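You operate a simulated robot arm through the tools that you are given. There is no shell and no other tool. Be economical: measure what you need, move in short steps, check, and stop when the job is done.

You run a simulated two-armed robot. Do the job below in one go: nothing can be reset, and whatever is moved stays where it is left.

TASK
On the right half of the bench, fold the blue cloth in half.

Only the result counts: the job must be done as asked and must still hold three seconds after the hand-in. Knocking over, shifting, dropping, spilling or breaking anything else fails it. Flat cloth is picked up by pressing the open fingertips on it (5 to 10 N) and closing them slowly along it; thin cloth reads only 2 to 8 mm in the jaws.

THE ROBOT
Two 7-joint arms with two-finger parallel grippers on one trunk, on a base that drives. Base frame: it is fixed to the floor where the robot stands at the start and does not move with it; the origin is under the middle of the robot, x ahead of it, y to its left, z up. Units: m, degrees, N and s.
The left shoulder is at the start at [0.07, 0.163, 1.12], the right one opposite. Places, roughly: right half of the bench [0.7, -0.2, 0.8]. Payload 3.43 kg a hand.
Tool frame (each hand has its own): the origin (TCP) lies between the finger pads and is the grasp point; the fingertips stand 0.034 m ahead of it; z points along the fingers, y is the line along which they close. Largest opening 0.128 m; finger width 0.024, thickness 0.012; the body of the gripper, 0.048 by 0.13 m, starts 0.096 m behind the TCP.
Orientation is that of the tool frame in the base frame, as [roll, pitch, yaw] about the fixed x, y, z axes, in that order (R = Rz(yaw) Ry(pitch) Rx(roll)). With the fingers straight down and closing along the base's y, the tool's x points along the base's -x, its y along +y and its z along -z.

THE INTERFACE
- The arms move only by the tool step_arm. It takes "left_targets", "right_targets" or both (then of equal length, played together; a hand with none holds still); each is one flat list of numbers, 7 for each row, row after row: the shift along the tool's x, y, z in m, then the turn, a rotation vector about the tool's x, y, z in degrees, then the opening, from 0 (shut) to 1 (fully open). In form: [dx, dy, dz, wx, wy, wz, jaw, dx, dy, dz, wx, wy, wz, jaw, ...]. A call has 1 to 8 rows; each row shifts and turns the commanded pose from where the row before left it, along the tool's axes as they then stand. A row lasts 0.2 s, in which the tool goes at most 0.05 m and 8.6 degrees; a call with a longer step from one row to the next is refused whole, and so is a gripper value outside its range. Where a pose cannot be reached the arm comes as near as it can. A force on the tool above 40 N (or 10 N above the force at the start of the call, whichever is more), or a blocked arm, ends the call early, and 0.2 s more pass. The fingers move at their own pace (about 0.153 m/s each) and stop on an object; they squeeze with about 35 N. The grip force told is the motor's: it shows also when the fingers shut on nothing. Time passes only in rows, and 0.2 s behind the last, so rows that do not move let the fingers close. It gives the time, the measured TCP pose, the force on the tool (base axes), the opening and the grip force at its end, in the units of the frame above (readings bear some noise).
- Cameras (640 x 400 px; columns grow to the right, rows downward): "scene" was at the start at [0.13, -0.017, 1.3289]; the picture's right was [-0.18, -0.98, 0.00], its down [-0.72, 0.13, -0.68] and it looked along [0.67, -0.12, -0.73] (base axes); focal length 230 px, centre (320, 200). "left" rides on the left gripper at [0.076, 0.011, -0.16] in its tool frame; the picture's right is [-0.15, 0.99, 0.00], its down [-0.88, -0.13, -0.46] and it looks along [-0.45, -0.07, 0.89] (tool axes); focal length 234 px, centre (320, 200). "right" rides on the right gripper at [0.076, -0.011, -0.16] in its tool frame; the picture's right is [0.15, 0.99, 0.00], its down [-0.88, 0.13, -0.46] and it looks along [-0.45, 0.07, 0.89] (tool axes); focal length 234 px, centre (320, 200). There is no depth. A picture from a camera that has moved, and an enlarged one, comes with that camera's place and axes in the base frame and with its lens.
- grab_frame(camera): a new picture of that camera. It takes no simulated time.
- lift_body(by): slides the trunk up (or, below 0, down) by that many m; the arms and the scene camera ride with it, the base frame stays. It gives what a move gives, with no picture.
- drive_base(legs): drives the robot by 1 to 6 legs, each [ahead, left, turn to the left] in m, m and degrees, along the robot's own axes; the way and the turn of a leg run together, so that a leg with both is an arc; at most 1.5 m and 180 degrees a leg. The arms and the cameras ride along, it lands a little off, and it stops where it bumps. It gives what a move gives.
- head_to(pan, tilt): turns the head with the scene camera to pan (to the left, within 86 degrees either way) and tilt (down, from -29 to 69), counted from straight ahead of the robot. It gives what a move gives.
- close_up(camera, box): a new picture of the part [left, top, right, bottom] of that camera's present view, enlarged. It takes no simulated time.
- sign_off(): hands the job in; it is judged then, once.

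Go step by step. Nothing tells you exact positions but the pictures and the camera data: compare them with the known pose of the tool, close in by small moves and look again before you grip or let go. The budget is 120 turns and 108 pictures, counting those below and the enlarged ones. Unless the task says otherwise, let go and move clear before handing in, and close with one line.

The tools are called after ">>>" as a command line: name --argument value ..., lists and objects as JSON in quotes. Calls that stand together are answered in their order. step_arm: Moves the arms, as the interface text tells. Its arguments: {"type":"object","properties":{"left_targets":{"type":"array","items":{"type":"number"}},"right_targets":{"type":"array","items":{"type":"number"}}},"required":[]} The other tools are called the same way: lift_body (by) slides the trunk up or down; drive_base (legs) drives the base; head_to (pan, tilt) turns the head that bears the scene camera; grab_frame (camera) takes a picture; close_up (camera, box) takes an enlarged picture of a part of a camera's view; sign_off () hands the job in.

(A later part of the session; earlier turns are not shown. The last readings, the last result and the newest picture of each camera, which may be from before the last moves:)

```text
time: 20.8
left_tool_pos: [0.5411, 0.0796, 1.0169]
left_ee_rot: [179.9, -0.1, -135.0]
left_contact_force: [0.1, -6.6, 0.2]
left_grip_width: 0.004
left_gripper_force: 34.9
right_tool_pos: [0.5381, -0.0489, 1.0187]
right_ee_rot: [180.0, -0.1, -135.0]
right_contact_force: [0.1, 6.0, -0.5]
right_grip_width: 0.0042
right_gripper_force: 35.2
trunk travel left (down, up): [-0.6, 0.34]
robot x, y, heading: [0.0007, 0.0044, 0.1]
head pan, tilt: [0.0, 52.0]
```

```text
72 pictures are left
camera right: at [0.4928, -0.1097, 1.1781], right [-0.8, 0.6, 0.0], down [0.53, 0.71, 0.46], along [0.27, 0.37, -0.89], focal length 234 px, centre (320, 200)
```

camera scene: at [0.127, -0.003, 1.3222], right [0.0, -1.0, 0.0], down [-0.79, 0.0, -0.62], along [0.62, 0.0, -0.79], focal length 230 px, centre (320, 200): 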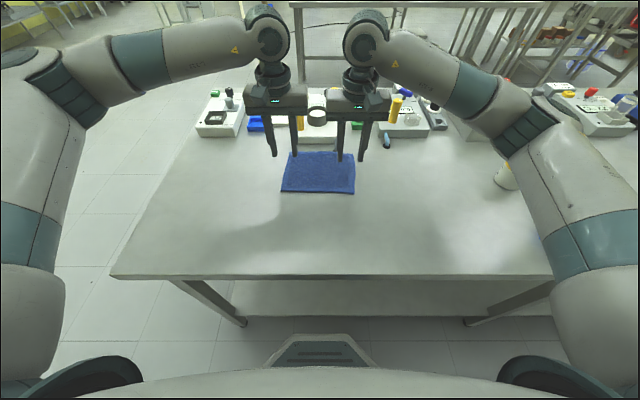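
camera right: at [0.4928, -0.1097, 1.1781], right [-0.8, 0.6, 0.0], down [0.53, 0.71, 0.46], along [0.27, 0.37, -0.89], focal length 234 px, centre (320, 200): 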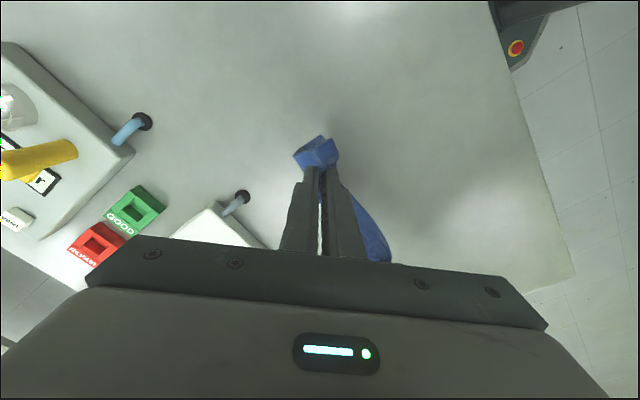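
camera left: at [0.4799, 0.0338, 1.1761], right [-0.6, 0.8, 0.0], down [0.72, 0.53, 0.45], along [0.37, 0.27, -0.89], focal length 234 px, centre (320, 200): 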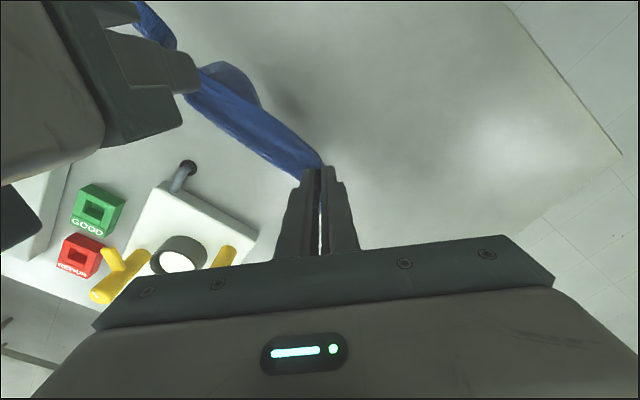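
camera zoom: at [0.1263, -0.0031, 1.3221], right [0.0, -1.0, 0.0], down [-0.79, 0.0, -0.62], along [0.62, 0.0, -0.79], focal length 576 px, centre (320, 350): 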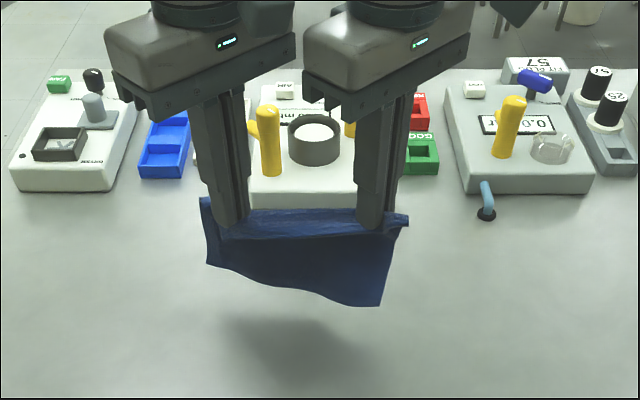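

The whole cloth hangs below the hands, underside facing the robot. I'll lower it with forward motion so the far edge touches down and the far half lays out towards the robot.

>>> step_arm --left_targets '[0, 0, 0.012, 0, 0, 0, 0, 0, 0, 0.012, 0, 0, 0, 0, -0.0085, -0.0085, 0.0115, 0, 0, 0, 0, -0.0085, -0.0085, 0.0115, 0, 0, 0, 0, -0.0085, -0.0085, 0.0115, 0, 0, 0, 0]' --right_targets '[0, 0, 0.012, 0, 0, 0, 0, 0, 0, 0.012, 0, 0, 0, 0, -0.0085, -0.0085, 0.0115, 0, 0, 0, 0, -0.0085, -0.0085, 0.0115, 0, 0, 0, 0, -0.0085, -0.0085, 0.0115, 0, 0, 0, 0]'

>>> close_up --camera "scene" --box '[220, 60, 420, 220]'

>>> grab_frame --camera "left"

```text
time: 22.0
left_tool_pos: [0.5807, 0.0799, 0.9582]
left_ee_rot: [-180.0, 0.1, -135.0]
left_contact_force: [-0.1, -5.7, -1.2]
left_grip_width: 0.0039
left_gripper_force: 35.3
right_tool_pos: [0.5761, -0.0483, 0.957]
right_ee_rot: [179.9, -0.1, -134.9]
right_contact_force: [0.7, 5.8, -0.4]
right_grip_width: 0.0042
right_gripper_force: 35.0
trunk travel left (down, up): [-0.6, 0.34]
robot x, y, heading: [-0.0022, 0.0, 0.1]
head pan, tilt: [0.0, 52.0]
```

```text
2.50 times, centred on (320, 140) of scene
camera zoom: at [0.1278, -0.003, 1.3221], right [0.0, -1.0, 0.0], down [-0.79, 0.0, -0.61], along [0.61, 0.0, -0.79], focal length 576 px, centre (320, 350)
```

zoom: 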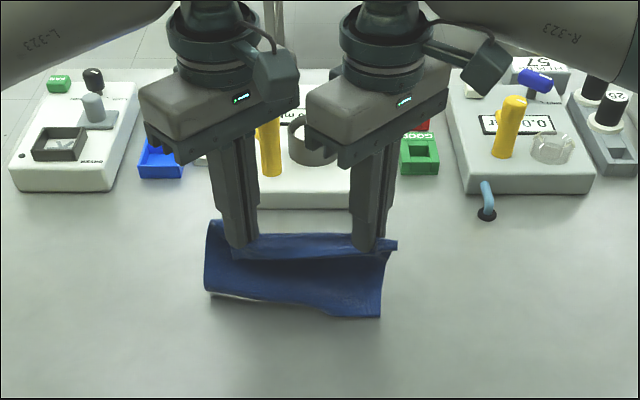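

```text
70 pictures are left
camera left: at [0.5176, 0.0334, 1.1175], right [-0.6, 0.8, 0.0], down [0.72, 0.53, 0.46], along [0.36, 0.27, -0.89], focal length 234 px, centre (320, 200)
```

left: 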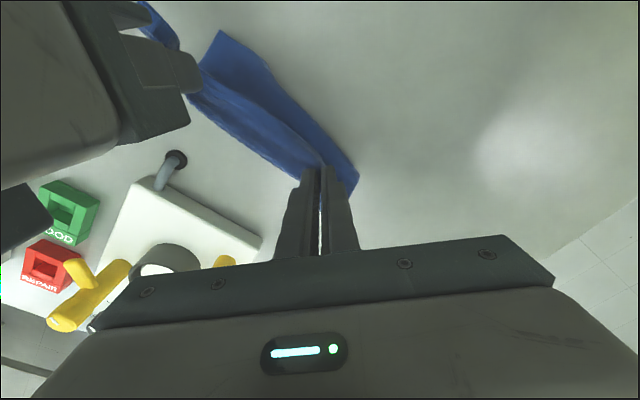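

The far edge has touched down at about x 0.54–0.57 and is laying out properly. I'll carry the hands further forward, left slightly more, to lay out the far half.

>>> step_arm --left_targets '[-0.009, -0.0079, 0.0044, 0, 0, 0, 0, -0.009, -0.0079, 0.0044, 0, 0, 0, 0, -0.009, -0.0079, 0.0044, 0, 0, 0, 0, -0.009, -0.0079, 0.0044, 0, 0, 0, 0, -0.009, -0.0079, 0.0044, 0, 0, 0, 0]' --right_targets '[-0.0079, -0.0068, 0.0044, 0, 0, 0, 0, -0.0079, -0.0068, 0.0044, 0, 0, 0, 0, -0.0079, -0.0068, 0.0044, 0, 0, 0, 0, -0.0079, -0.0068, 0.0044, 0, 0, 0, 0, -0.0079, -0.0068, 0.0044, 0, 0, 0, 0]'

>>> close_up --camera "scene" --box '[220, 60, 420, 220]'

>>> grab_frame --camera "left"

```text
time: 23.2
left_tool_pos: [0.6385, 0.084, 0.9357]
left_ee_rot: [179.9, -0.1, -135.1]
left_contact_force: [-0.8, -3.6, 0.6]
left_grip_width: 0.0037
left_gripper_force: 35.0
right_tool_pos: [0.6274, -0.0445, 0.9341]
right_ee_rot: [179.9, 0.0, -135.0]
right_contact_force: [-0.1, 3.2, 0.0]
right_grip_width: 0.0042
right_gripper_force: 35.0
trunk travel left (down, up): [-0.6, 0.34]
robot x, y, heading: [-0.0033, 0.0012, -0.2]
head pan, tilt: [0.0, 52.0]
```

```text
2.50 times, centred on (320, 140) of scene
camera zoom: at [0.1272, -0.003, 1.3222], right [0.0, -1.0, 0.0], down [-0.79, 0.0, -0.62], along [0.62, 0.0, -0.79], focal length 576 px, centre (320, 350)
```

zoom: 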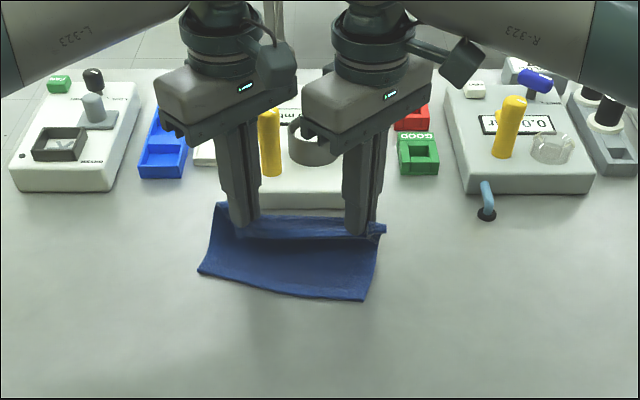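

```text
68 pictures are left
camera left: at [0.5769, 0.0373, 1.0952], right [-0.6, 0.8, 0.0], down [0.72, 0.53, 0.46], along [0.37, 0.27, -0.89], focal length 234 px, centre (320, 200)
```

left: 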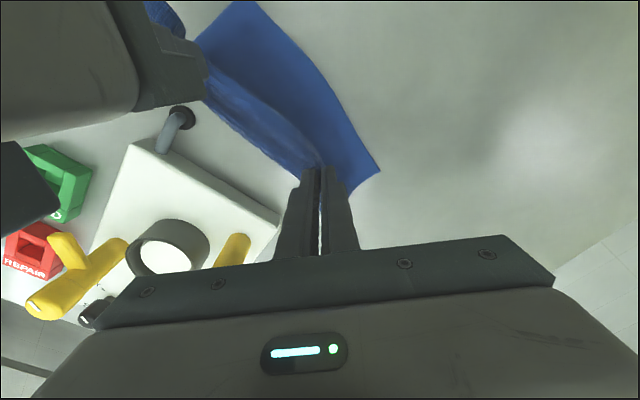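

The far edge slid forward to about x 0.56–0.61 but is laid flat towards the robot. I'll lower while moving back so the loop forms on the far side and the front layer comes down on top.

>>> step_arm --left_targets '[0.0014, 0.0042, 0.006, 0, 0, 0, 0, 0.0014, 0.0042, 0.006, 0, 0, 0, 0, 0.0014, 0.0042, 0.006, 0, 0, 0, 0, 0.0014, 0.0042, 0.006, 0, 0, 0, 0, 0.0014, 0.0042, 0.006, 0, 0, 0, 0]' --right_targets '[0.0028, 0.0056, 0.006, 0, 0, 0, 0, 0.0028, 0.0056, 0.006, 0, 0, 0, 0, 0.0028, 0.0056, 0.006, 0, 0, 0, 0, 0.0028, 0.0056, 0.006, 0, 0, 0, 0, 0.0028, 0.0056, 0.006, 0, 0, 0, 0]'

>>> close_up --camera "scene" --box '[260, 100, 380, 190]'

>>> grab_frame --camera "left"

>>> grab_frame --camera "right"

```text
time: 24.4
left_tool_pos: [0.6183, 0.0941, 0.906]
left_ee_rot: [-179.9, 0.0, -135.1]
left_contact_force: [-0.6, -4.8, 0.0]
left_grip_width: 0.0039
left_gripper_force: 35.2
right_tool_pos: [0.596, -0.0345, 0.9058]
right_ee_rot: [179.9, 0.0, -135.0]
right_contact_force: [0.4, 5.5, 0.1]
right_grip_width: 0.0044
right_gripper_force: 34.8
trunk travel left (down, up): [-0.6, 0.34]
robot x, y, heading: [0.0041, 0.0006, 0.2]
head pan, tilt: [0.0, 52.0]
```

```text
4.44 times, centred on (320, 145) of scene
camera zoom: at [0.1267, -0.0028, 1.3222], right [0.0, -1.0, 0.0], down [-0.79, 0.0, -0.62], along [0.62, 0.0, -0.79], focal length 1024 px, centre (320, 444)
```

zoom: 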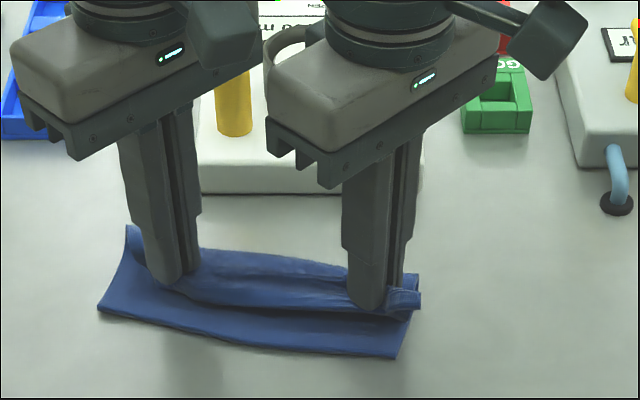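

```text
66 pictures are left
camera left: at [0.5561, 0.0476, 1.0656], right [-0.6, 0.8, 0.0], down [0.71, 0.53, 0.46], along [0.37, 0.27, -0.89], focal length 234 px, centre (320, 200)
```

left: 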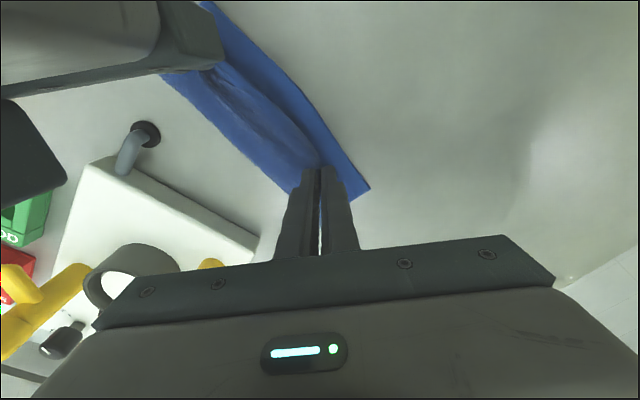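

```text
65 pictures are left
camera right: at [0.5503, -0.0943, 1.0657], right [-0.8, 0.6, 0.0], down [0.53, 0.71, 0.46], along [0.27, 0.37, -0.89], focal length 234 px, centre (320, 200)
```

right: 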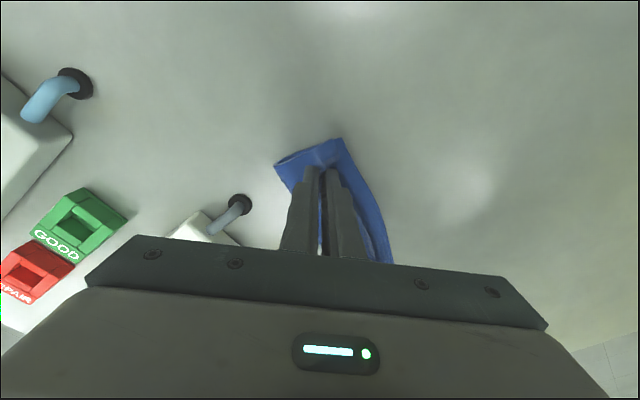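

This is folding nicely, and the top edge is still about 2 cm behind the bottom edge. I'll bring it back that much and lower it.

>>> step_arm --left_targets '[0.0028, 0.0061, 0.001, 0, 0, 0, 0, 0.0028, 0.0061, 0.003, 0, 0, 0, 0, 0.0028, 0.0061, 0.005, 0, 0, 0, 0]' --right_targets '[0.0028, 0.0061, 0.001, 0, 0, 0, 0, 0.0028, 0.0061, 0.003, 0, 0, 0, 0, 0.0028, 0.0061, 0.005, 0, 0, 0, 0]'

>>> close_up --camera "scene" --box '[260, 100, 380, 190]'

>>> close_up --camera "left" --box '[160, 20, 400, 200]'

>>> close_up --camera "right" --box '[220, 100, 420, 260]'

```text
time: 25.2
left_tool_pos: [0.6011, 0.0999, 0.8973]
left_ee_rot: [179.9, 0.0, -135.1]
left_contact_force: [-2.0, -4.6, 0.9]
left_grip_width: 0.0036
left_gripper_force: 34.9
right_tool_pos: [0.5784, -0.0279, 0.8973]
right_ee_rot: [-180.0, 0.0, -135.0]
right_contact_force: [1.1, 3.5, -0.5]
right_grip_width: 0.004
right_gripper_force: 34.6
trunk travel left (down, up): [-0.6, 0.34]
robot x, y, heading: [-0.0007, 0.0049, -0.0]
head pan, tilt: [0.0, 52.0]
```

```text
4.44 times, centred on (320, 145) of scene
camera zoom: at [0.1266, -0.0028, 1.3223], right [0.0, -1.0, 0.0], down [-0.79, 0.0, -0.62], along [0.62, 0.0, -0.79], focal length 1024 px, centre (320, 444)
```

zoom: 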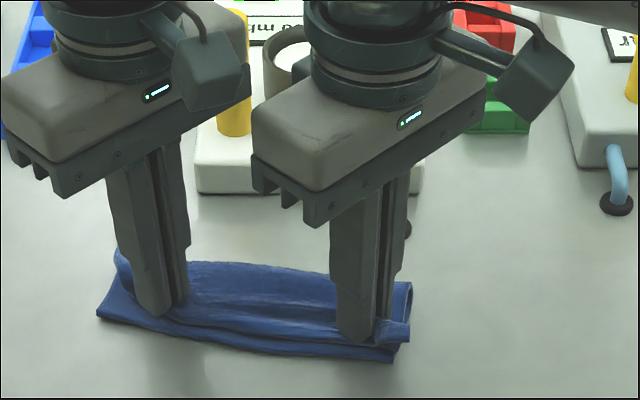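

```text
2.22 times, centred on (280, 110) of left
camera zoom: at [0.5376, 0.0537, 1.0565], right [-0.6, 0.8, 0.0], down [0.71, 0.53, 0.46], along [0.37, 0.27, -0.89], focal length 520 px, centre (409, 400)
```

zoom: 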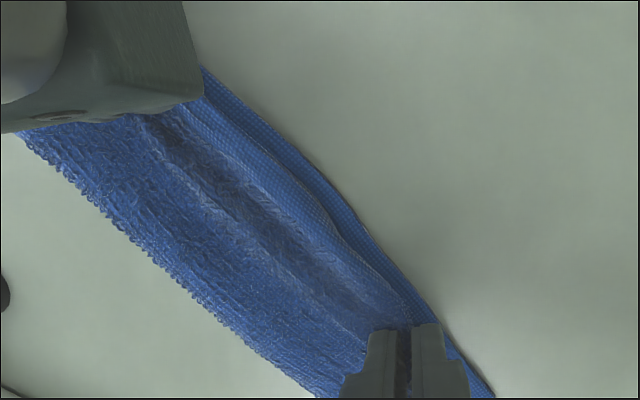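

```text
2.50 times, centred on (320, 180) of right
camera zoom: at [0.5318, -0.0872, 1.0568], right [-0.8, 0.6, 0.0], down [0.53, 0.71, 0.46], along [0.27, 0.37, -0.89], focal length 585 px, centre (320, 250)
```

zoom: 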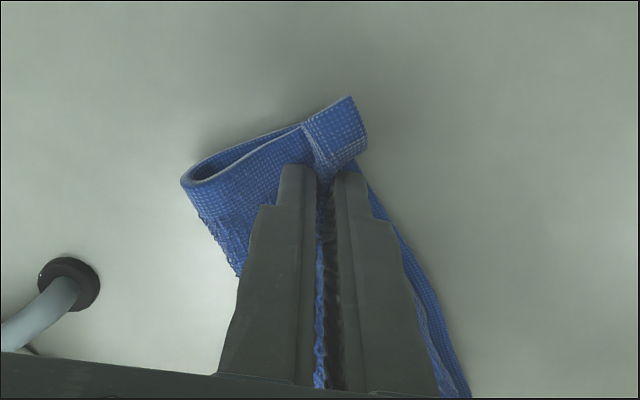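

The top and bottom edges almost coincide. I'll shift back a touch more, lower to light contact, open slowly and look.

>>> step_arm --left_targets '[0.0025, 0.0035, 0.002, 0, 0, 0, 0, 0, 0, 0.002, 0, 0, 0, 0, 0, 0, 0.0015, 0, 0, 0, 0, 0, 0, 0, 0, 0, 0, 0.06, 0, 0, 0, 0, 0, 0, 0.12, 0, 0, 0, 0, 0, 0, 0.18, 0, 0, 0, 0, 0, 0, 0.22]' --right_targets '[0.0025, 0.0035, 0.002, 0, 0, 0, 0, 0, 0, 0.002, 0, 0, 0, 0, 0, 0, 0.0015, 0, 0, 0, 0, 0, 0, 0, 0, 0, 0, 0.06, 0, 0, 0, 0, 0, 0, 0.12, 0, 0, 0, 0, 0, 0, 0.18, 0, 0, 0, 0, 0, 0, 0.22]'

>>> close_up --camera "scene" --box '[260, 100, 380, 190]'

>>> close_up --camera "left" --box '[160, 20, 400, 200]'

>>> close_up --camera "right" --box '[220, 100, 420, 260]'

```text
time: 26.8
left_tool_pos: [0.596, 0.1011, 0.8935]
left_ee_rot: [180.0, 0.0, -134.9]
left_contact_force: [-1.8, 0.8, 7.9]
left_grip_width: 0.0275
left_gripper_force: 0.1
right_tool_pos: [0.5724, -0.0256, 0.8914]
right_ee_rot: [180.0, 0.0, -135.0]
right_contact_force: [-0.6, 1.1, 2.9]
right_grip_width: 0.027
right_gripper_force: 0.0
trunk travel left (down, up): [-0.6, 0.34]
robot x, y, heading: [-0.0008, 0.0022, -0.2]
head pan, tilt: [0.0, 52.0]
```

```text
4.44 times, centred on (320, 145) of scene
camera zoom: at [0.1256, -0.0028, 1.3223], right [0.0, -1.0, 0.0], down [-0.79, 0.0, -0.62], along [0.62, 0.0, -0.79], focal length 1024 px, centre (320, 444)
```

zoom: 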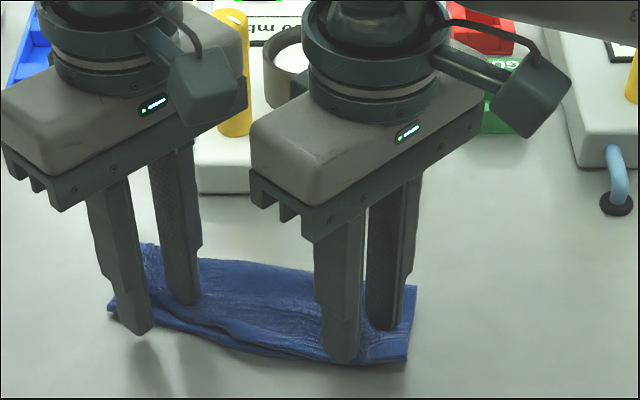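

```text
2.22 times, centred on (280, 110) of left
camera zoom: at [0.5332, 0.0557, 1.0515], right [-0.6, 0.8, 0.0], down [0.71, 0.53, 0.46], along [0.37, 0.27, -0.89], focal length 520 px, centre (409, 400)
```

zoom: 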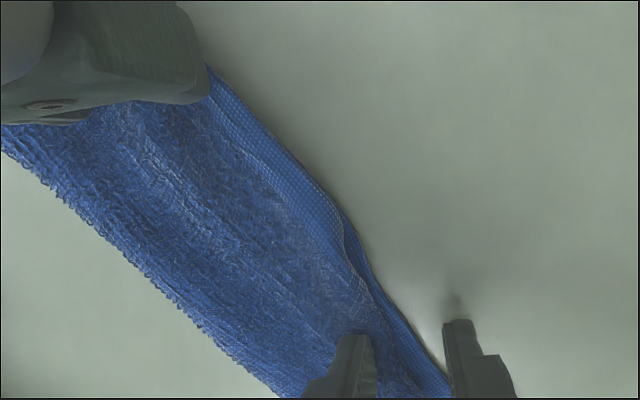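

```text
2.50 times, centred on (320, 180) of right
camera zoom: at [0.5273, -0.0863, 1.0514], right [-0.8, 0.6, 0.0], down [0.53, 0.71, 0.46], along [0.27, 0.37, -0.89], focal length 585 px, centre (320, 250)
```

zoom: 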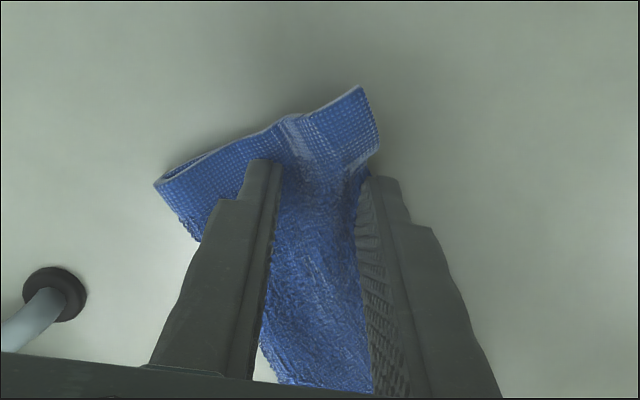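

Both hands have let go and the fold holds. I'll raise straight up slowly, then look.

>>> step_arm --left_targets '[0, 0, -0.003, 0, 0, 0, 0.24, 0, 0, -0.01, 0, 0, 0, 0.24, 0, 0, -0.025, 0, 0, 0, 0.24, 0, 0, -0.035, 0, 0, 0, 0.24, 0, 0, -0.04, 0, 0, 0, 0.24]' --right_targets '[0, 0, -0.003, 0, 0, 0, 0.24, 0, 0, -0.01, 0, 0, 0, 0.24, 0, 0, -0.025, 0, 0, 0, 0.24, 0, 0, -0.035, 0, 0, 0, 0.24, 0, 0, -0.04, 0, 0, 0, 0.24]'

>>> close_up --camera "scene" --box '[260, 100, 380, 190]'

>>> grab_frame --camera "left"

>>> grab_frame --camera "right"

```text
time: 28.0
left_tool_pos: [0.5936, 0.1049, 1.0056]
left_ee_rot: [179.9, 0.0, -135.0]
left_contact_force: [0.3, 0.6, 0.9]
left_grip_width: 0.031
left_gripper_force: 0.3
right_tool_pos: [0.5729, -0.0255, 1.006]
right_ee_rot: [180.0, -0.1, -135.0]
right_contact_force: [-0.3, -0.2, 0.7]
right_grip_width: 0.0309
right_gripper_force: 0.1
trunk travel left (down, up): [-0.6, 0.34]
robot x, y, heading: [-0.0003, -0.0016, 0.1]
head pan, tilt: [0.0, 52.0]
```

```text
4.44 times, centred on (320, 145) of scene
camera zoom: at [0.1253, -0.0028, 1.3222], right [0.0, -1.0, 0.0], down [-0.79, 0.0, -0.62], along [0.62, 0.0, -0.79], focal length 1024 px, centre (320, 444)
```

zoom: 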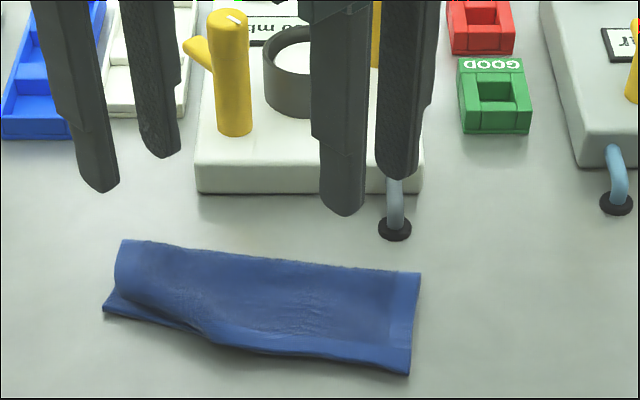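

```text
57 pictures are left
camera left: at [0.5307, 0.0579, 1.1646], right [-0.6, 0.8, 0.0], down [0.71, 0.53, 0.46], along [0.37, 0.27, -0.89], focal length 234 px, centre (320, 200)
```

left: 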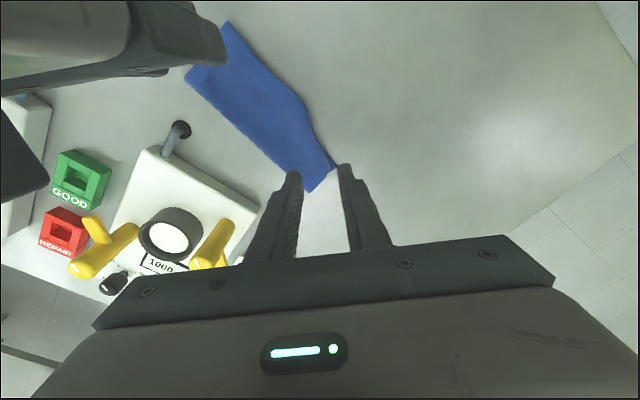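

```text
56 pictures are left
camera right: at [0.5269, -0.0866, 1.1659], right [-0.8, 0.6, 0.0], down [0.53, 0.71, 0.46], along [0.27, 0.37, -0.89], focal length 234 px, centre (320, 200)
```

right: 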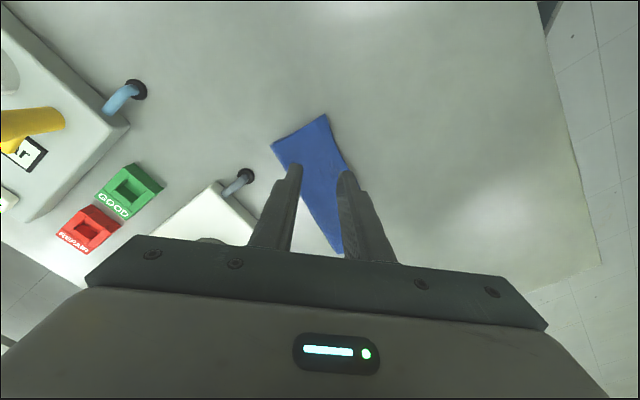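

The fold is clean, with only the top-left corner a bit short, but the cloth now lies around the bench's middle line (centre y about 0.04). To be safe with "on the right half", I'll try sliding the folded cloth right by pressing on it with one wide-open hand, so the left hand moves away first.

>>> step_arm --left_targets '[-0.023, 0.03, -0.01, 0, 0, 0, 0.24, -0.023, 0.03, -0.01, 0, 0, 0, 0.24, -0.023, 0.03, -0.01, 0, 0, 0, 0.24, -0.023, 0.03, -0.01, 0, 0, 0, 0.24, 0, 0, 0, 0, 0, 0, 0.24, 0, 0, 0, 0, 0, 0, 0.24, 0, 0, 0, 0, 0, 0, 0.24, 0, 0, 0, 0, 0, 0, 0.24]' --right_targets '[0, 0, 0, 0, 0, 0, 0.24, 0, 0, 0, 0, 0, 8, 0.75, 0, 0, 0, 0, 0, 8, 0.75, 0, 0, 0, 0, 0, 8, 0.75, 0, 0, 0, 0, 0, 8, 0.75, 0, 0, 0, 0, 0, 8, 0.75, 0, 0, 0, 0, 0, 8, 0.75, 0, 0, 0, 0, 0, 8, 0.75]'

>>> grab_frame --camera "scene"

>>> grab_frame --camera "right"

>>> close_up --camera "scene" --box '[260, 110, 380, 190]'

```text
time: 29.8
left_tool_pos: [0.5756, 0.2486, 1.0436]
left_ee_rot: [180.0, 0.0, -135.1]
left_contact_force: [-0.4, -0.1, 0.8]
left_grip_width: 0.0307
left_gripper_force: 0.1
right_tool_pos: [0.5737, -0.0259, 1.0046]
right_ee_rot: [180.0, 0.0, 168.9]
right_contact_force: [-0.6, 1.4, -0.8]
right_grip_width: 0.096
right_gripper_force: 0.0
trunk travel left (down, up): [-0.6, 0.34]
robot x, y, heading: [0.0018, 0.0036, -0.0]
head pan, tilt: [0.0, 52.0]
```

```text
55 pictures are left
camera scene: at [0.1269, -0.003, 1.3222], right [0.0, -1.0, 0.0], down [-0.79, 0.0, -0.62], along [0.62, 0.0, -0.79], focal length 230 px, centre (320, 200)
```

scene: 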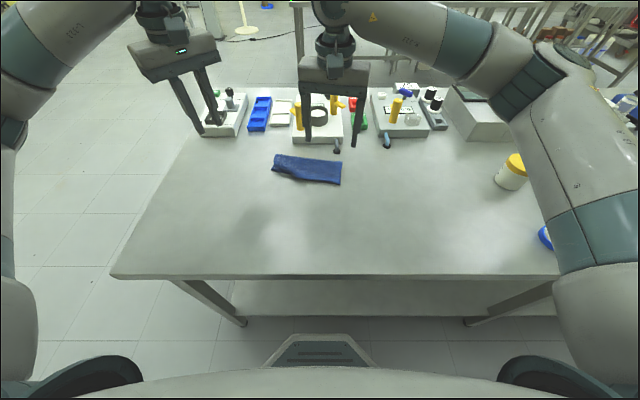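

```text
54 pictures are left
camera right: at [0.4971, -0.0213, 1.1647], right [0.05, 1.0, 0.0], down [0.89, -0.04, 0.46], along [0.45, -0.02, -0.89], focal length 234 px, centre (320, 200)
```

right: 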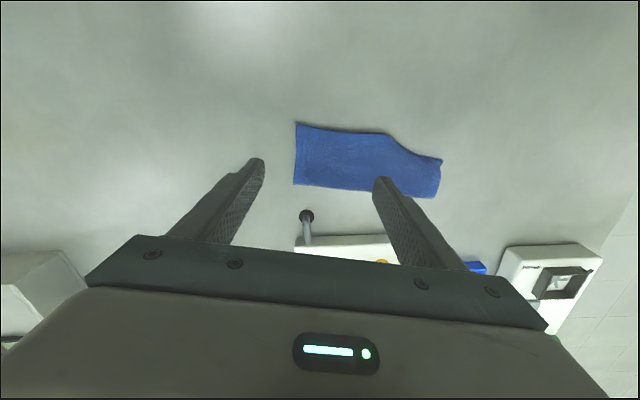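

```text
5.00 times, centred on (320, 150) of scene
camera zoom: at [0.1269, -0.003, 1.3222], right [0.0, -1.0, 0.0], down [-0.79, 0.0, -0.62], along [0.62, 0.0, -0.79], focal length 1153 px, centre (320, 450)
```

zoom: 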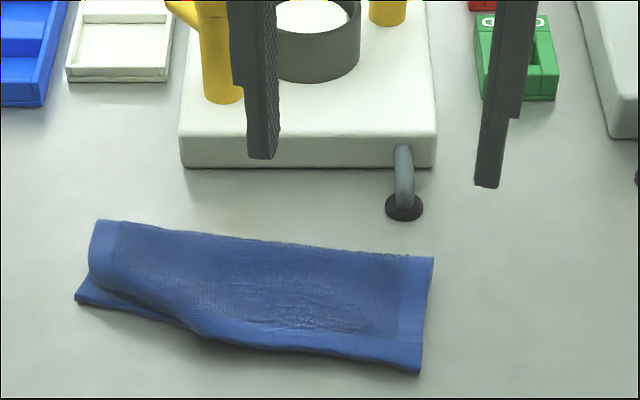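

I'll centre the open right hand over the folded cloth, aligned with its length, and descend.

>>> step_arm --right_targets '[-0.0146, 0.0328, 0, 0, 0, 0, 0.75, -0.0146, 0.0329, 0, 0, 0, 0, 0.75, 0, 0, 0.04, 0, 0, 0, 0.75, 0, 0, 0.035, 0, 0, 0, 0.75, 0, 0, 0.02, 0, 0, 0, 0.75, 0, 0, 0.01, 0, 0, 0, 0.75, 0, 0, 0.004, 0, 0, 0, 0.75]'

>>> close_up --camera "right" --box '[200, 80, 480, 260]'

```text
time: 31.4
left_tool_pos: [0.5748, 0.2487, 1.0441]
left_ee_rot: [-180.0, 0.0, -135.0]
left_contact_force: [0.0, -0.2, 0.0]
left_grip_width: 0.031
left_gripper_force: 0.0
right_tool_pos: [0.6159, 0.0314, 0.8951]
right_ee_rot: [-180.0, -0.1, 169.0]
right_contact_force: [1.0, -0.3, -0.7]
right_grip_width: 0.0961
right_gripper_force: 0.0
trunk travel left (down, up): [-0.6, 0.34]
robot x, y, heading: [-0.0027, 0.0022, -0.0]
head pan, tilt: [0.0, 52.0]
```

```text
2.22 times, centred on (340, 170) of right
camera zoom: at [0.538, 0.0367, 1.0546], right [0.04, 1.0, 0.0], down [0.89, -0.04, 0.46], along [0.46, -0.02, -0.89], focal length 520 px, centre (276, 267)
```

zoom: 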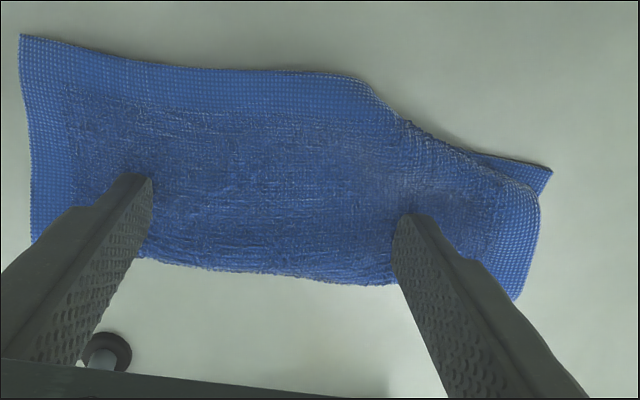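

Here I can see the top-left corner is tucked under a little, which I'll mend later. First comes the press-and-slide test.

>>> step_arm --right_targets '[0, 0, 0.0015, 0, 0, 0, 0.75, 0, 0, 0.0015, 0, 0, 0, 0.75, 0, 0, 0.001, 0, 0, 0, 0.75]'

```text
time: 32.2
left_tool_pos: [0.5747, 0.2478, 1.0427]
left_ee_rot: [-179.9, 0.0, -134.9]
left_contact_force: [-0.5, -0.4, 0.2]
left_grip_width: 0.0305
left_gripper_force: 0.0
right_tool_pos: [0.6151, 0.0326, 0.8902]
right_ee_rot: [179.8, 0.1, 169.0]
right_contact_force: [1.8, -1.0, 6.4]
right_grip_width: 0.096
right_gripper_force: 0.0
trunk travel left (down, up): [-0.6, 0.34]
robot x, y, heading: [-0.0013, -0.0005, 0.3]
head pan, tilt: [0.0, 52.0]
```

Pressing at 6 N, I'll slide 3 cm to the right as a test.

>>> step_arm --right_targets '[-0.0019, -0.0098, 0, 0, 0, 0, 0.75, -0.0019, -0.0098, 0, 0, 0, 0, 0.75, -0.0019, -0.0098, 0, 0, 0, 0, 0.75]'

>>> close_up --camera "right" --box '[200, 80, 480, 260]'

>>> close_up --camera "scene" --box '[260, 110, 380, 190]'

```text
time: 33.0
left_tool_pos: [0.5748, 0.2486, 1.0435]
left_ee_rot: [180.0, 0.0, -135.0]
left_contact_force: [0.2, -0.4, 0.0]
left_grip_width: 0.0308
left_gripper_force: 0.0
right_tool_pos: [0.614, 0.0013, 0.8928]
right_ee_rot: [180.0, 0.0, 169.0]
right_contact_force: [-0.4, 0.8, 3.8]
right_grip_width: 0.0964
right_gripper_force: 0.9
trunk travel left (down, up): [-0.6, 0.34]
robot x, y, heading: [-0.0034, 0.003, -0.1]
head pan, tilt: [0.0, 52.0]
```

```text
2.22 times, centred on (340, 170) of right
camera zoom: at [0.5375, 0.0069, 1.0519], right [0.05, 1.0, 0.0], down [0.89, -0.04, 0.46], along [0.46, -0.02, -0.89], focal length 520 px, centre (276, 267)
```

zoom: 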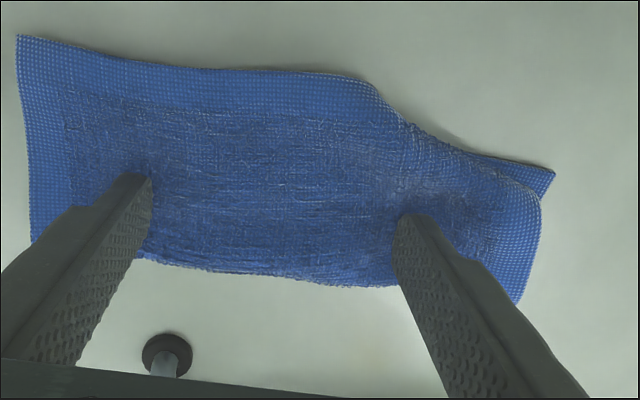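

```text
5.00 times, centred on (320, 150) of scene
camera zoom: at [0.1263, -0.0032, 1.3222], right [0.0, -1.0, 0.0], down [-0.79, 0.0, -0.62], along [0.62, 0.0, -0.79], focal length 1153 px, centre (320, 450)
```

zoom: 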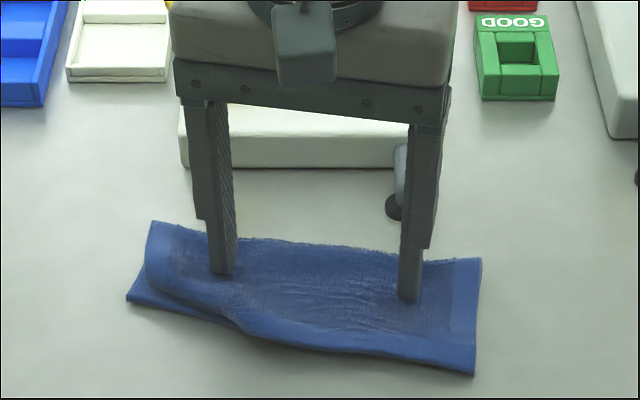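

The folded cloth moves as one piece without losing the fold. I'll slide it on to a centre at about y -0.12, a little towards the robot to clear the pipe feet.

>>> step_arm --right_targets '[0.0025, -0.0125, 0.0002, 0, 0, 0, 0.75, 0.0025, -0.0125, 0, 0, 0, 0, 0.75, 0.0025, -0.0125, 0, 0, 0, 0, 0.75, 0, -0.0125, 0, 0, 0, 0, 0.75, 0, -0.0125, 0, 0, 0, 0, 0.75, 0, -0.0125, 0, 0, 0, 0, 0.75]'

>>> close_up --camera "scene" --box '[260, 110, 420, 210]'

```text
time: 34.4
left_tool_pos: [0.5744, 0.2483, 1.0434]
left_ee_rot: [180.0, 0.0, -135.0]
left_contact_force: [-0.3, 0.3, -1.0]
left_grip_width: 0.0306
left_gripper_force: 0.0
right_tool_pos: [0.5927, -0.0712, 0.892]
right_ee_rot: [179.9, 0.0, 169.1]
right_contact_force: [0.5, 1.2, 7.1]
right_grip_width: 0.0963
right_gripper_force: 0.7
trunk travel left (down, up): [-0.6, 0.34]
robot x, y, heading: [-0.0014, 0.0035, -0.1]
head pan, tilt: [0.0, 52.0]
```

```text
4.00 times, centred on (340, 160) of scene
camera zoom: at [0.126, -0.0033, 1.3223], right [0.0, -1.0, 0.0], down [-0.79, 0.0, -0.62], along [0.62, 0.0, -0.79], focal length 922 px, centre (240, 360)
```

zoom: 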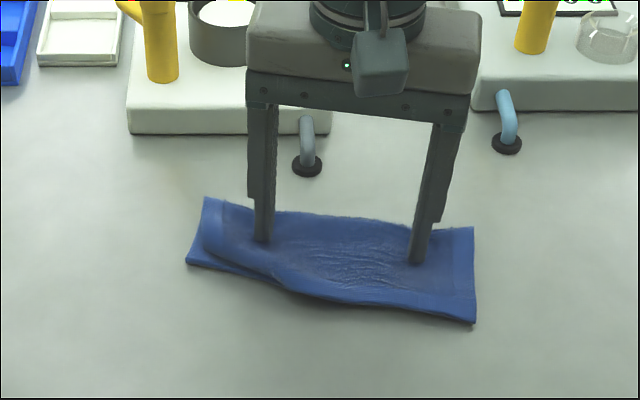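

It's still intact, so I'll slide it 7.5 cm further right and then lift off.

>>> step_arm --right_targets '[-0.0012, -0.0125, 0, 0, 0, 0, 0.75, -0.0012, -0.0125, 0, 0, 0, 0, 0.75, -0.0012, -0.0125, 0, 0, 0, 0, 0.75, -0.0012, -0.0125, 0, 0, 0, 0, 0.75, -0.0012, -0.0125, 0, 0, 0, 0, 0.75, -0.0012, -0.0125, 0, 0, 0, 0, 0.75, 0, 0, -0.004, 0, 0, 0, 0.75, 0, 0, -0.03, 0, 0, 0, 0.75]'

>>> step_arm --right_targets '[0, 0, -0.04, 0, 0, 0, 0.75, 0, 0, -0.04, 0, 0, 0, 0.75]'

>>> close_up --camera "scene" --box '[290, 110, 420, 200]'

>>> close_up --camera "right" --box '[200, 100, 440, 240]'

```text
time: 36.2
left_tool_pos: [0.573, 0.25, 1.0441]
left_ee_rot: [-180.0, -0.1, -135.0]
left_contact_force: [-0.5, -0.6, -0.1]
left_grip_width: 0.0306
left_gripper_force: 0.0
right_tool_pos: [0.5829, -0.1448, 0.9231]
right_ee_rot: [-180.0, 0.1, 169.1]
right_contact_force: [-0.3, 0.1, 0.7]
right_grip_width: 0.0961
right_gripper_force: 0.0
trunk travel left (down, up): [-0.6, 0.34]
robot x, y, heading: [-0.0009, -0.0008, -0.0]
head pan, tilt: [0.0, 52.0]
```

```text
time: 36.8
left_tool_pos: [0.5744, 0.2494, 1.0434]
left_ee_rot: [179.9, 0.0, -135.0]
left_contact_force: [0.3, 0.0, 0.3]
left_grip_width: 0.0307
left_gripper_force: 0.0
right_tool_pos: [0.5835, -0.1452, 1.0031]
right_ee_rot: [180.0, 0.1, 169.1]
right_contact_force: [-0.2, -0.4, 0.7]
right_grip_width: 0.096
right_gripper_force: 0.1
trunk travel left (down, up): [-0.6, 0.34]
robot x, y, heading: [0.0017, 0.0031, 0.2]
head pan, tilt: [0.0, 52.0]
```

```text
4.44 times, centred on (355, 155) of scene
camera zoom: at [0.1265, -0.0027, 1.3222], right [0.0, -1.0, 0.0], down [-0.79, 0.0, -0.62], along [0.62, 0.0, -0.79], focal length 1024 px, centre (164, 400)
```

zoom: 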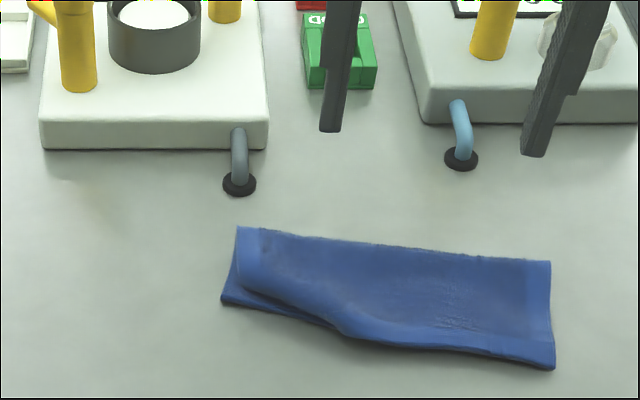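

```text
2.67 times, centred on (320, 170) of right
camera zoom: at [0.5068, -0.1398, 1.1633], right [0.04, 1.0, 0.0], down [0.89, -0.04, 0.46], along [0.46, -0.02, -0.89], focal length 624 px, centre (320, 280)
```

zoom: 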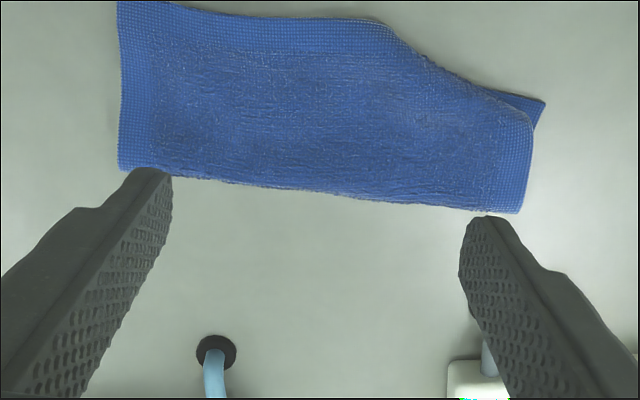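

The folded cloth now lies on the right half. I'll inspect the slightly tucked left front corner more closely with the left hand's camera and the scene camera.

>>> close_up --camera "scene" --box '[320, 140, 380, 180]'

>>> close_up --camera "right" --box '[320, 90, 420, 160]'

>>> grab_frame --camera "left"

```text
10.00 times, centred on (350, 160) of scene
camera zoom: at [0.1265, -0.0027, 1.3222], right [0.0, -1.0, 0.0], down [-0.79, 0.0, -0.62], along [0.62, 0.0, -0.79], focal length 2305 px, centre (20, 600)
```

zoom: 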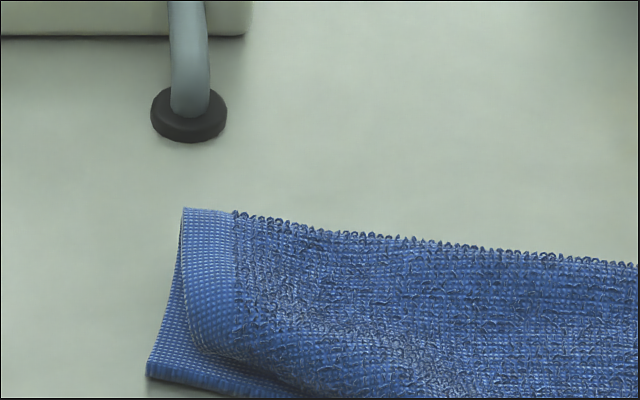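

```text
5.71 times, centred on (370, 125) of right
camera zoom: at [0.5068, -0.1398, 1.1633], right [0.04, 1.0, 0.0], down [0.89, -0.04, 0.46], along [0.46, -0.02, -0.89], focal length 1338 px, centre (34, 629)
```

zoom: 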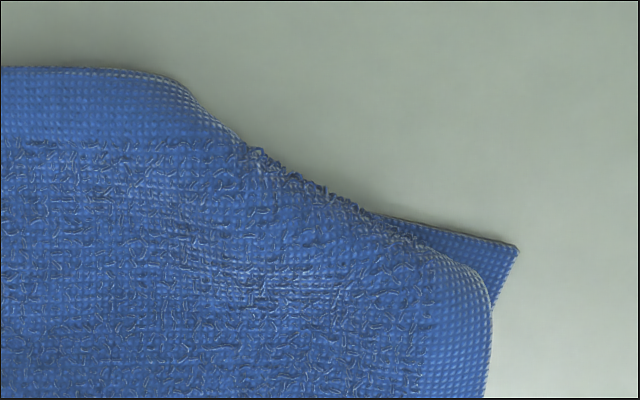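

```text
44 pictures are left
camera left: at [0.5122, 0.2033, 1.203], right [-0.6, 0.8, 0.0], down [0.71, 0.53, 0.46], along [0.37, 0.27, -0.89], focal length 234 px, centre (320, 200)
```

left: 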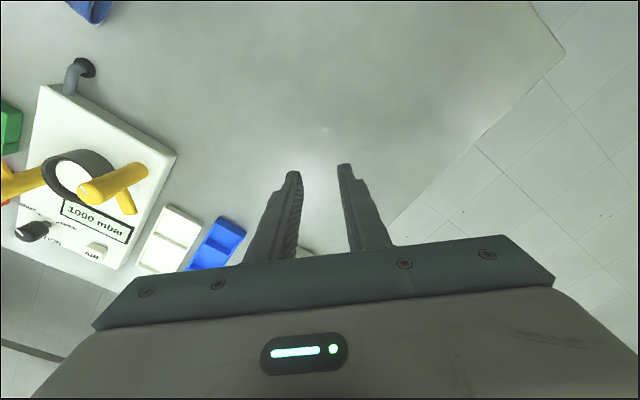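

The left front corner is tucked under by a few centimetres. I'll clear the right hand and bring the left hand over that corner, to lift the top layer and lay it out again.

>>> step_arm --left_targets '[0, 0, 0, 0, 0, 0, 0.36, 0.0312, -0.0356, 0.008, 0, 0, 0, 0.36, 0.0312, -0.0356, 0.012, 0, 0, 0, 0.36, 0.0312, -0.0356, 0.012, 0, 0, 0, 0.36, 0.0312, -0.0356, 0.014, 0, 0, 0, 0.36, 0.0312, -0.0356, 0.014, 0, 0, 0, 0.36, 0.0312, -0.0356, 0.014, 0, 0, 0, 0.36, 0.0312, -0.0356, 0.014, 0, 0, 0, 0.36]' --right_targets '[-0.0023, -0.038, -0.005, 0, 0, 0, 0.75, -0.0023, -0.038, -0.005, 0, 0, 0, 0.75, -0.0023, -0.038, -0.005, 0, 0, 0, 0.75, -0.0023, -0.038, -0.005, 0, 0, 0, 0.75, 0, 0, 0, 0, 0, 0, 0.75, 0, 0, 0, 0, 0, 0, 0.75, 0, 0, 0, 0, 0, 0, 0.75, 0, 0, 0, 0, 0, 0, 0.75]'

>>> close_up --camera "left" --box '[160, 60, 400, 210]'

>>> close_up --camera "scene" --box '[290, 90, 420, 200]'

```text
time: 38.6
left_tool_pos: [0.5984, -0.082, 0.9523]
left_ee_rot: [179.9, 0.1, -134.9]
left_contact_force: [1.1, -1.0, -0.7]
left_grip_width: 0.0462
left_gripper_force: 0.0
right_tool_pos: [0.5654, -0.2987, 1.0228]
right_ee_rot: [-180.0, -0.1, 169.0]
right_contact_force: [-0.1, -0.6, -0.4]
right_grip_width: 0.0957
right_gripper_force: 0.1
trunk travel left (down, up): [-0.6, 0.34]
robot x, y, heading: [-0.003, -0.0016, 0.4]
head pan, tilt: [0.0, 52.0]
```

```text
2.67 times, centred on (280, 135) of left
camera zoom: at [0.5358, -0.1283, 1.1122], right [-0.6, 0.8, 0.0], down [0.71, 0.53, 0.46], along [0.37, 0.27, -0.89], focal length 624 px, centre (427, 373)
```

zoom: 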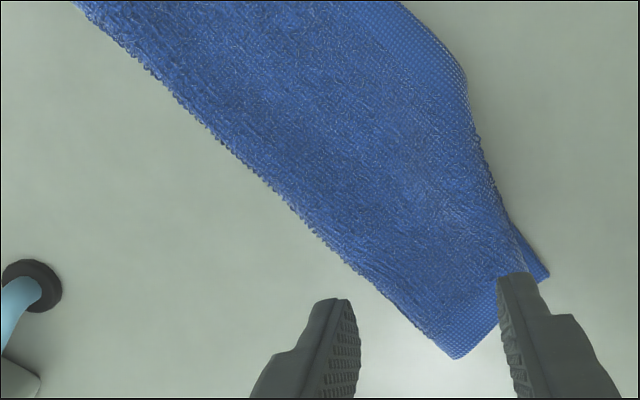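

```text
3.64 times, centred on (355, 145) of scene
camera zoom: at [0.127, -0.0051, 1.3222], right [0.0, -1.0, 0.0], down [-0.79, 0.0, -0.62], along [0.62, 0.0, -0.79], focal length 838 px, centre (193, 400)
```

zoom: 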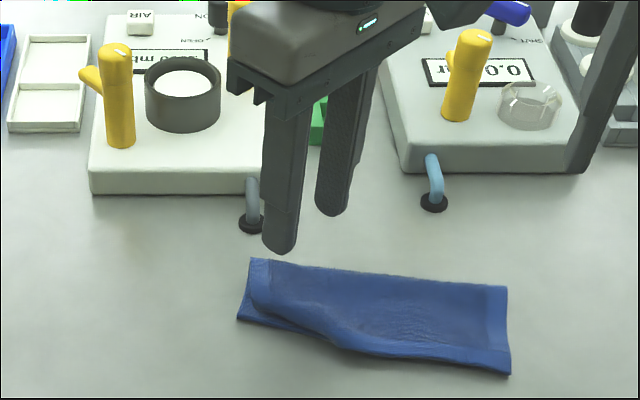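

The placement looks right: the pinch point is inland of the tucked flap. I'll descend to a light press.

>>> step_arm --left_targets '[0, 0, 0.025, 0, 0, 0, 0.36, 0, 0, 0.018, 0, 0, 0, 0.36, 0, 0, 0.008, 0, 0, 0, 0.36, 0, 0, 0.004, 0, 0, 0, 0.36, 0, 0, 0.002, 0, 0, 0, 0.36, 0, 0, 0.0015, 0, 0, 0, 0.36]'

>>> close_up --camera "left" --box '[160, 60, 400, 210]'

```text
time: 40.0
left_tool_pos: [0.5983, -0.0814, 0.8979]
left_ee_rot: [180.0, 0.0, -134.9]
left_contact_force: [-0.6, -0.3, 0.3]
left_grip_width: 0.0459
left_gripper_force: 0.1
right_tool_pos: [0.5652, -0.2965, 1.0237]
right_ee_rot: [-179.9, -0.1, 168.9]
right_contact_force: [1.0, 0.1, -0.8]
right_grip_width: 0.0962
right_gripper_force: 0.1
trunk travel left (down, up): [-0.6, 0.34]
robot x, y, heading: [0.001, -0.0003, 0.2]
head pan, tilt: [0.0, 52.0]
```

```text
2.67 times, centred on (280, 135) of left
camera zoom: at [0.5356, -0.1265, 1.0569], right [-0.6, 0.8, 0.0], down [0.71, 0.53, 0.46], along [0.37, 0.27, -0.89], focal length 624 px, centre (427, 373)
```

zoom: 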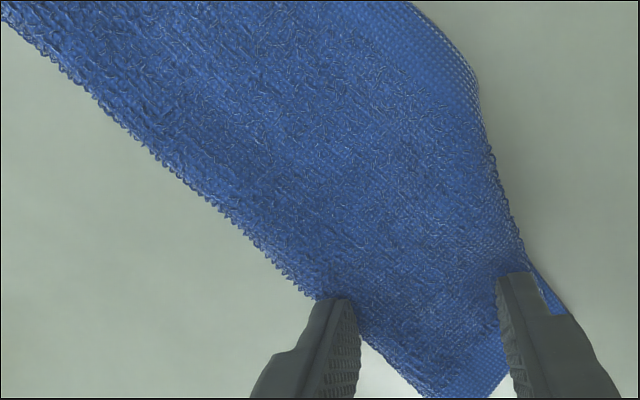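

The inner finger is right at the fold edge, so I'll shift 12 mm further onto the cloth and press.

>>> step_arm --left_targets '[0.012, 0, -0.002, 0, 0, 0, 0.36, 0, 0, 0.003, 0, 0, 0, 0.36, 0, 0, 0.0015, 0, 0, 0, 0.36, 0, 0, 0.0015, 0, 0, 0, 0.36, 0, 0, 0.001, 0, 0, 0, 0.36]'

>>> close_up --camera "left" --box '[160, 60, 400, 210]'

```text
time: 41.2
left_tool_pos: [0.5894, -0.0889, 0.8928]
left_ee_rot: [180.0, 0.1, -135.0]
left_contact_force: [0.0, -1.0, 4.9]
left_grip_width: 0.046
left_gripper_force: 0.0
right_tool_pos: [0.5639, -0.2979, 1.0233]
right_ee_rot: [-179.9, -0.1, 169.0]
right_contact_force: [0.2, 0.0, 0.4]
right_grip_width: 0.0961
right_gripper_force: 0.0
trunk travel left (down, up): [-0.6, 0.34]
robot x, y, heading: [0.0002, -0.0007, -0.2]
head pan, tilt: [0.0, 52.0]
```

```text
2.67 times, centred on (280, 135) of left
camera zoom: at [0.5265, -0.1348, 1.0523], right [-0.6, 0.8, 0.0], down [0.71, 0.53, 0.46], along [0.37, 0.27, -0.89], focal length 624 px, centre (427, 373)
```

zoom: 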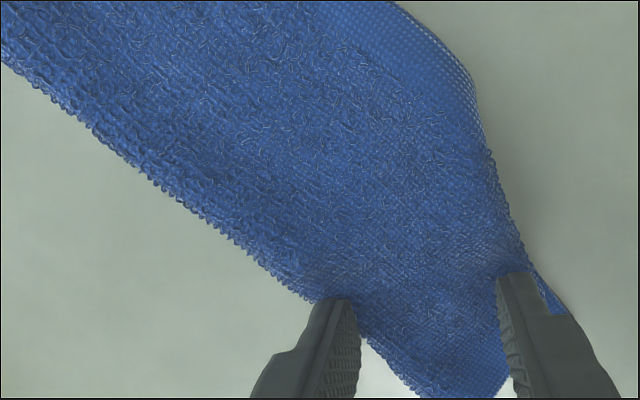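

Pressing at about 5 N, I'll close slowly.

>>> step_arm --left_targets '[0, 0, 0, 0, 0, 0, 0.34, 0, 0, 0, 0, 0, 0, 0.32, 0, 0, 0, 0, 0, 0, 0.3, 0, 0, 0, 0, 0, 0, 0.28, 0, 0, 0, 0, 0, 0, 0.26, 0, 0, 0, 0, 0, 0, 0.24, 0, 0, 0, 0, 0, 0, 0.22, 0, 0, 0, 0, 0, 0, 0.2]'

>>> close_up --camera "left" --box '[160, 60, 400, 210]'

>>> close_up --camera "scene" --box '[310, 110, 390, 180]'

```text
time: 43.0
left_tool_pos: [0.5889, -0.0878, 0.8915]
left_ee_rot: [179.9, 0.0, -135.0]
left_contact_force: [0.1, -0.7, 4.5]
left_grip_width: 0.0254
left_gripper_force: 0.1
right_tool_pos: [0.5651, -0.2972, 1.0239]
right_ee_rot: [179.9, 0.0, 169.1]
right_contact_force: [0.2, -0.1, 0.2]
right_grip_width: 0.0959
right_gripper_force: 0.0
trunk travel left (down, up): [-0.6, 0.34]
robot x, y, heading: [-0.0017, -0.0002, 0.0]
head pan, tilt: [0.0, 52.0]
```

```text
2.67 times, centred on (280, 135) of left
camera zoom: at [0.5266, -0.1346, 1.0521], right [-0.6, 0.8, 0.0], down [0.71, 0.53, 0.46], along [0.37, 0.27, -0.89], focal length 624 px, centre (427, 373)
```

zoom: 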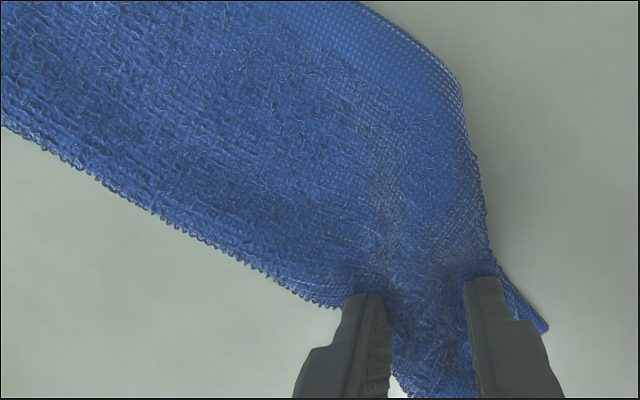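

```text
5.71 times, centred on (350, 145) of scene
camera zoom: at [0.1263, -0.0031, 1.3223], right [0.0, -1.0, 0.0], down [-0.79, 0.0, -0.62], along [0.62, 0.0, -0.79], focal length 1317 px, centre (149, 514)
```

zoom: 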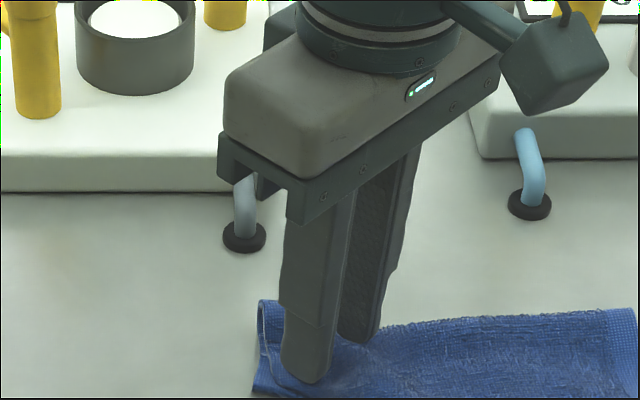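

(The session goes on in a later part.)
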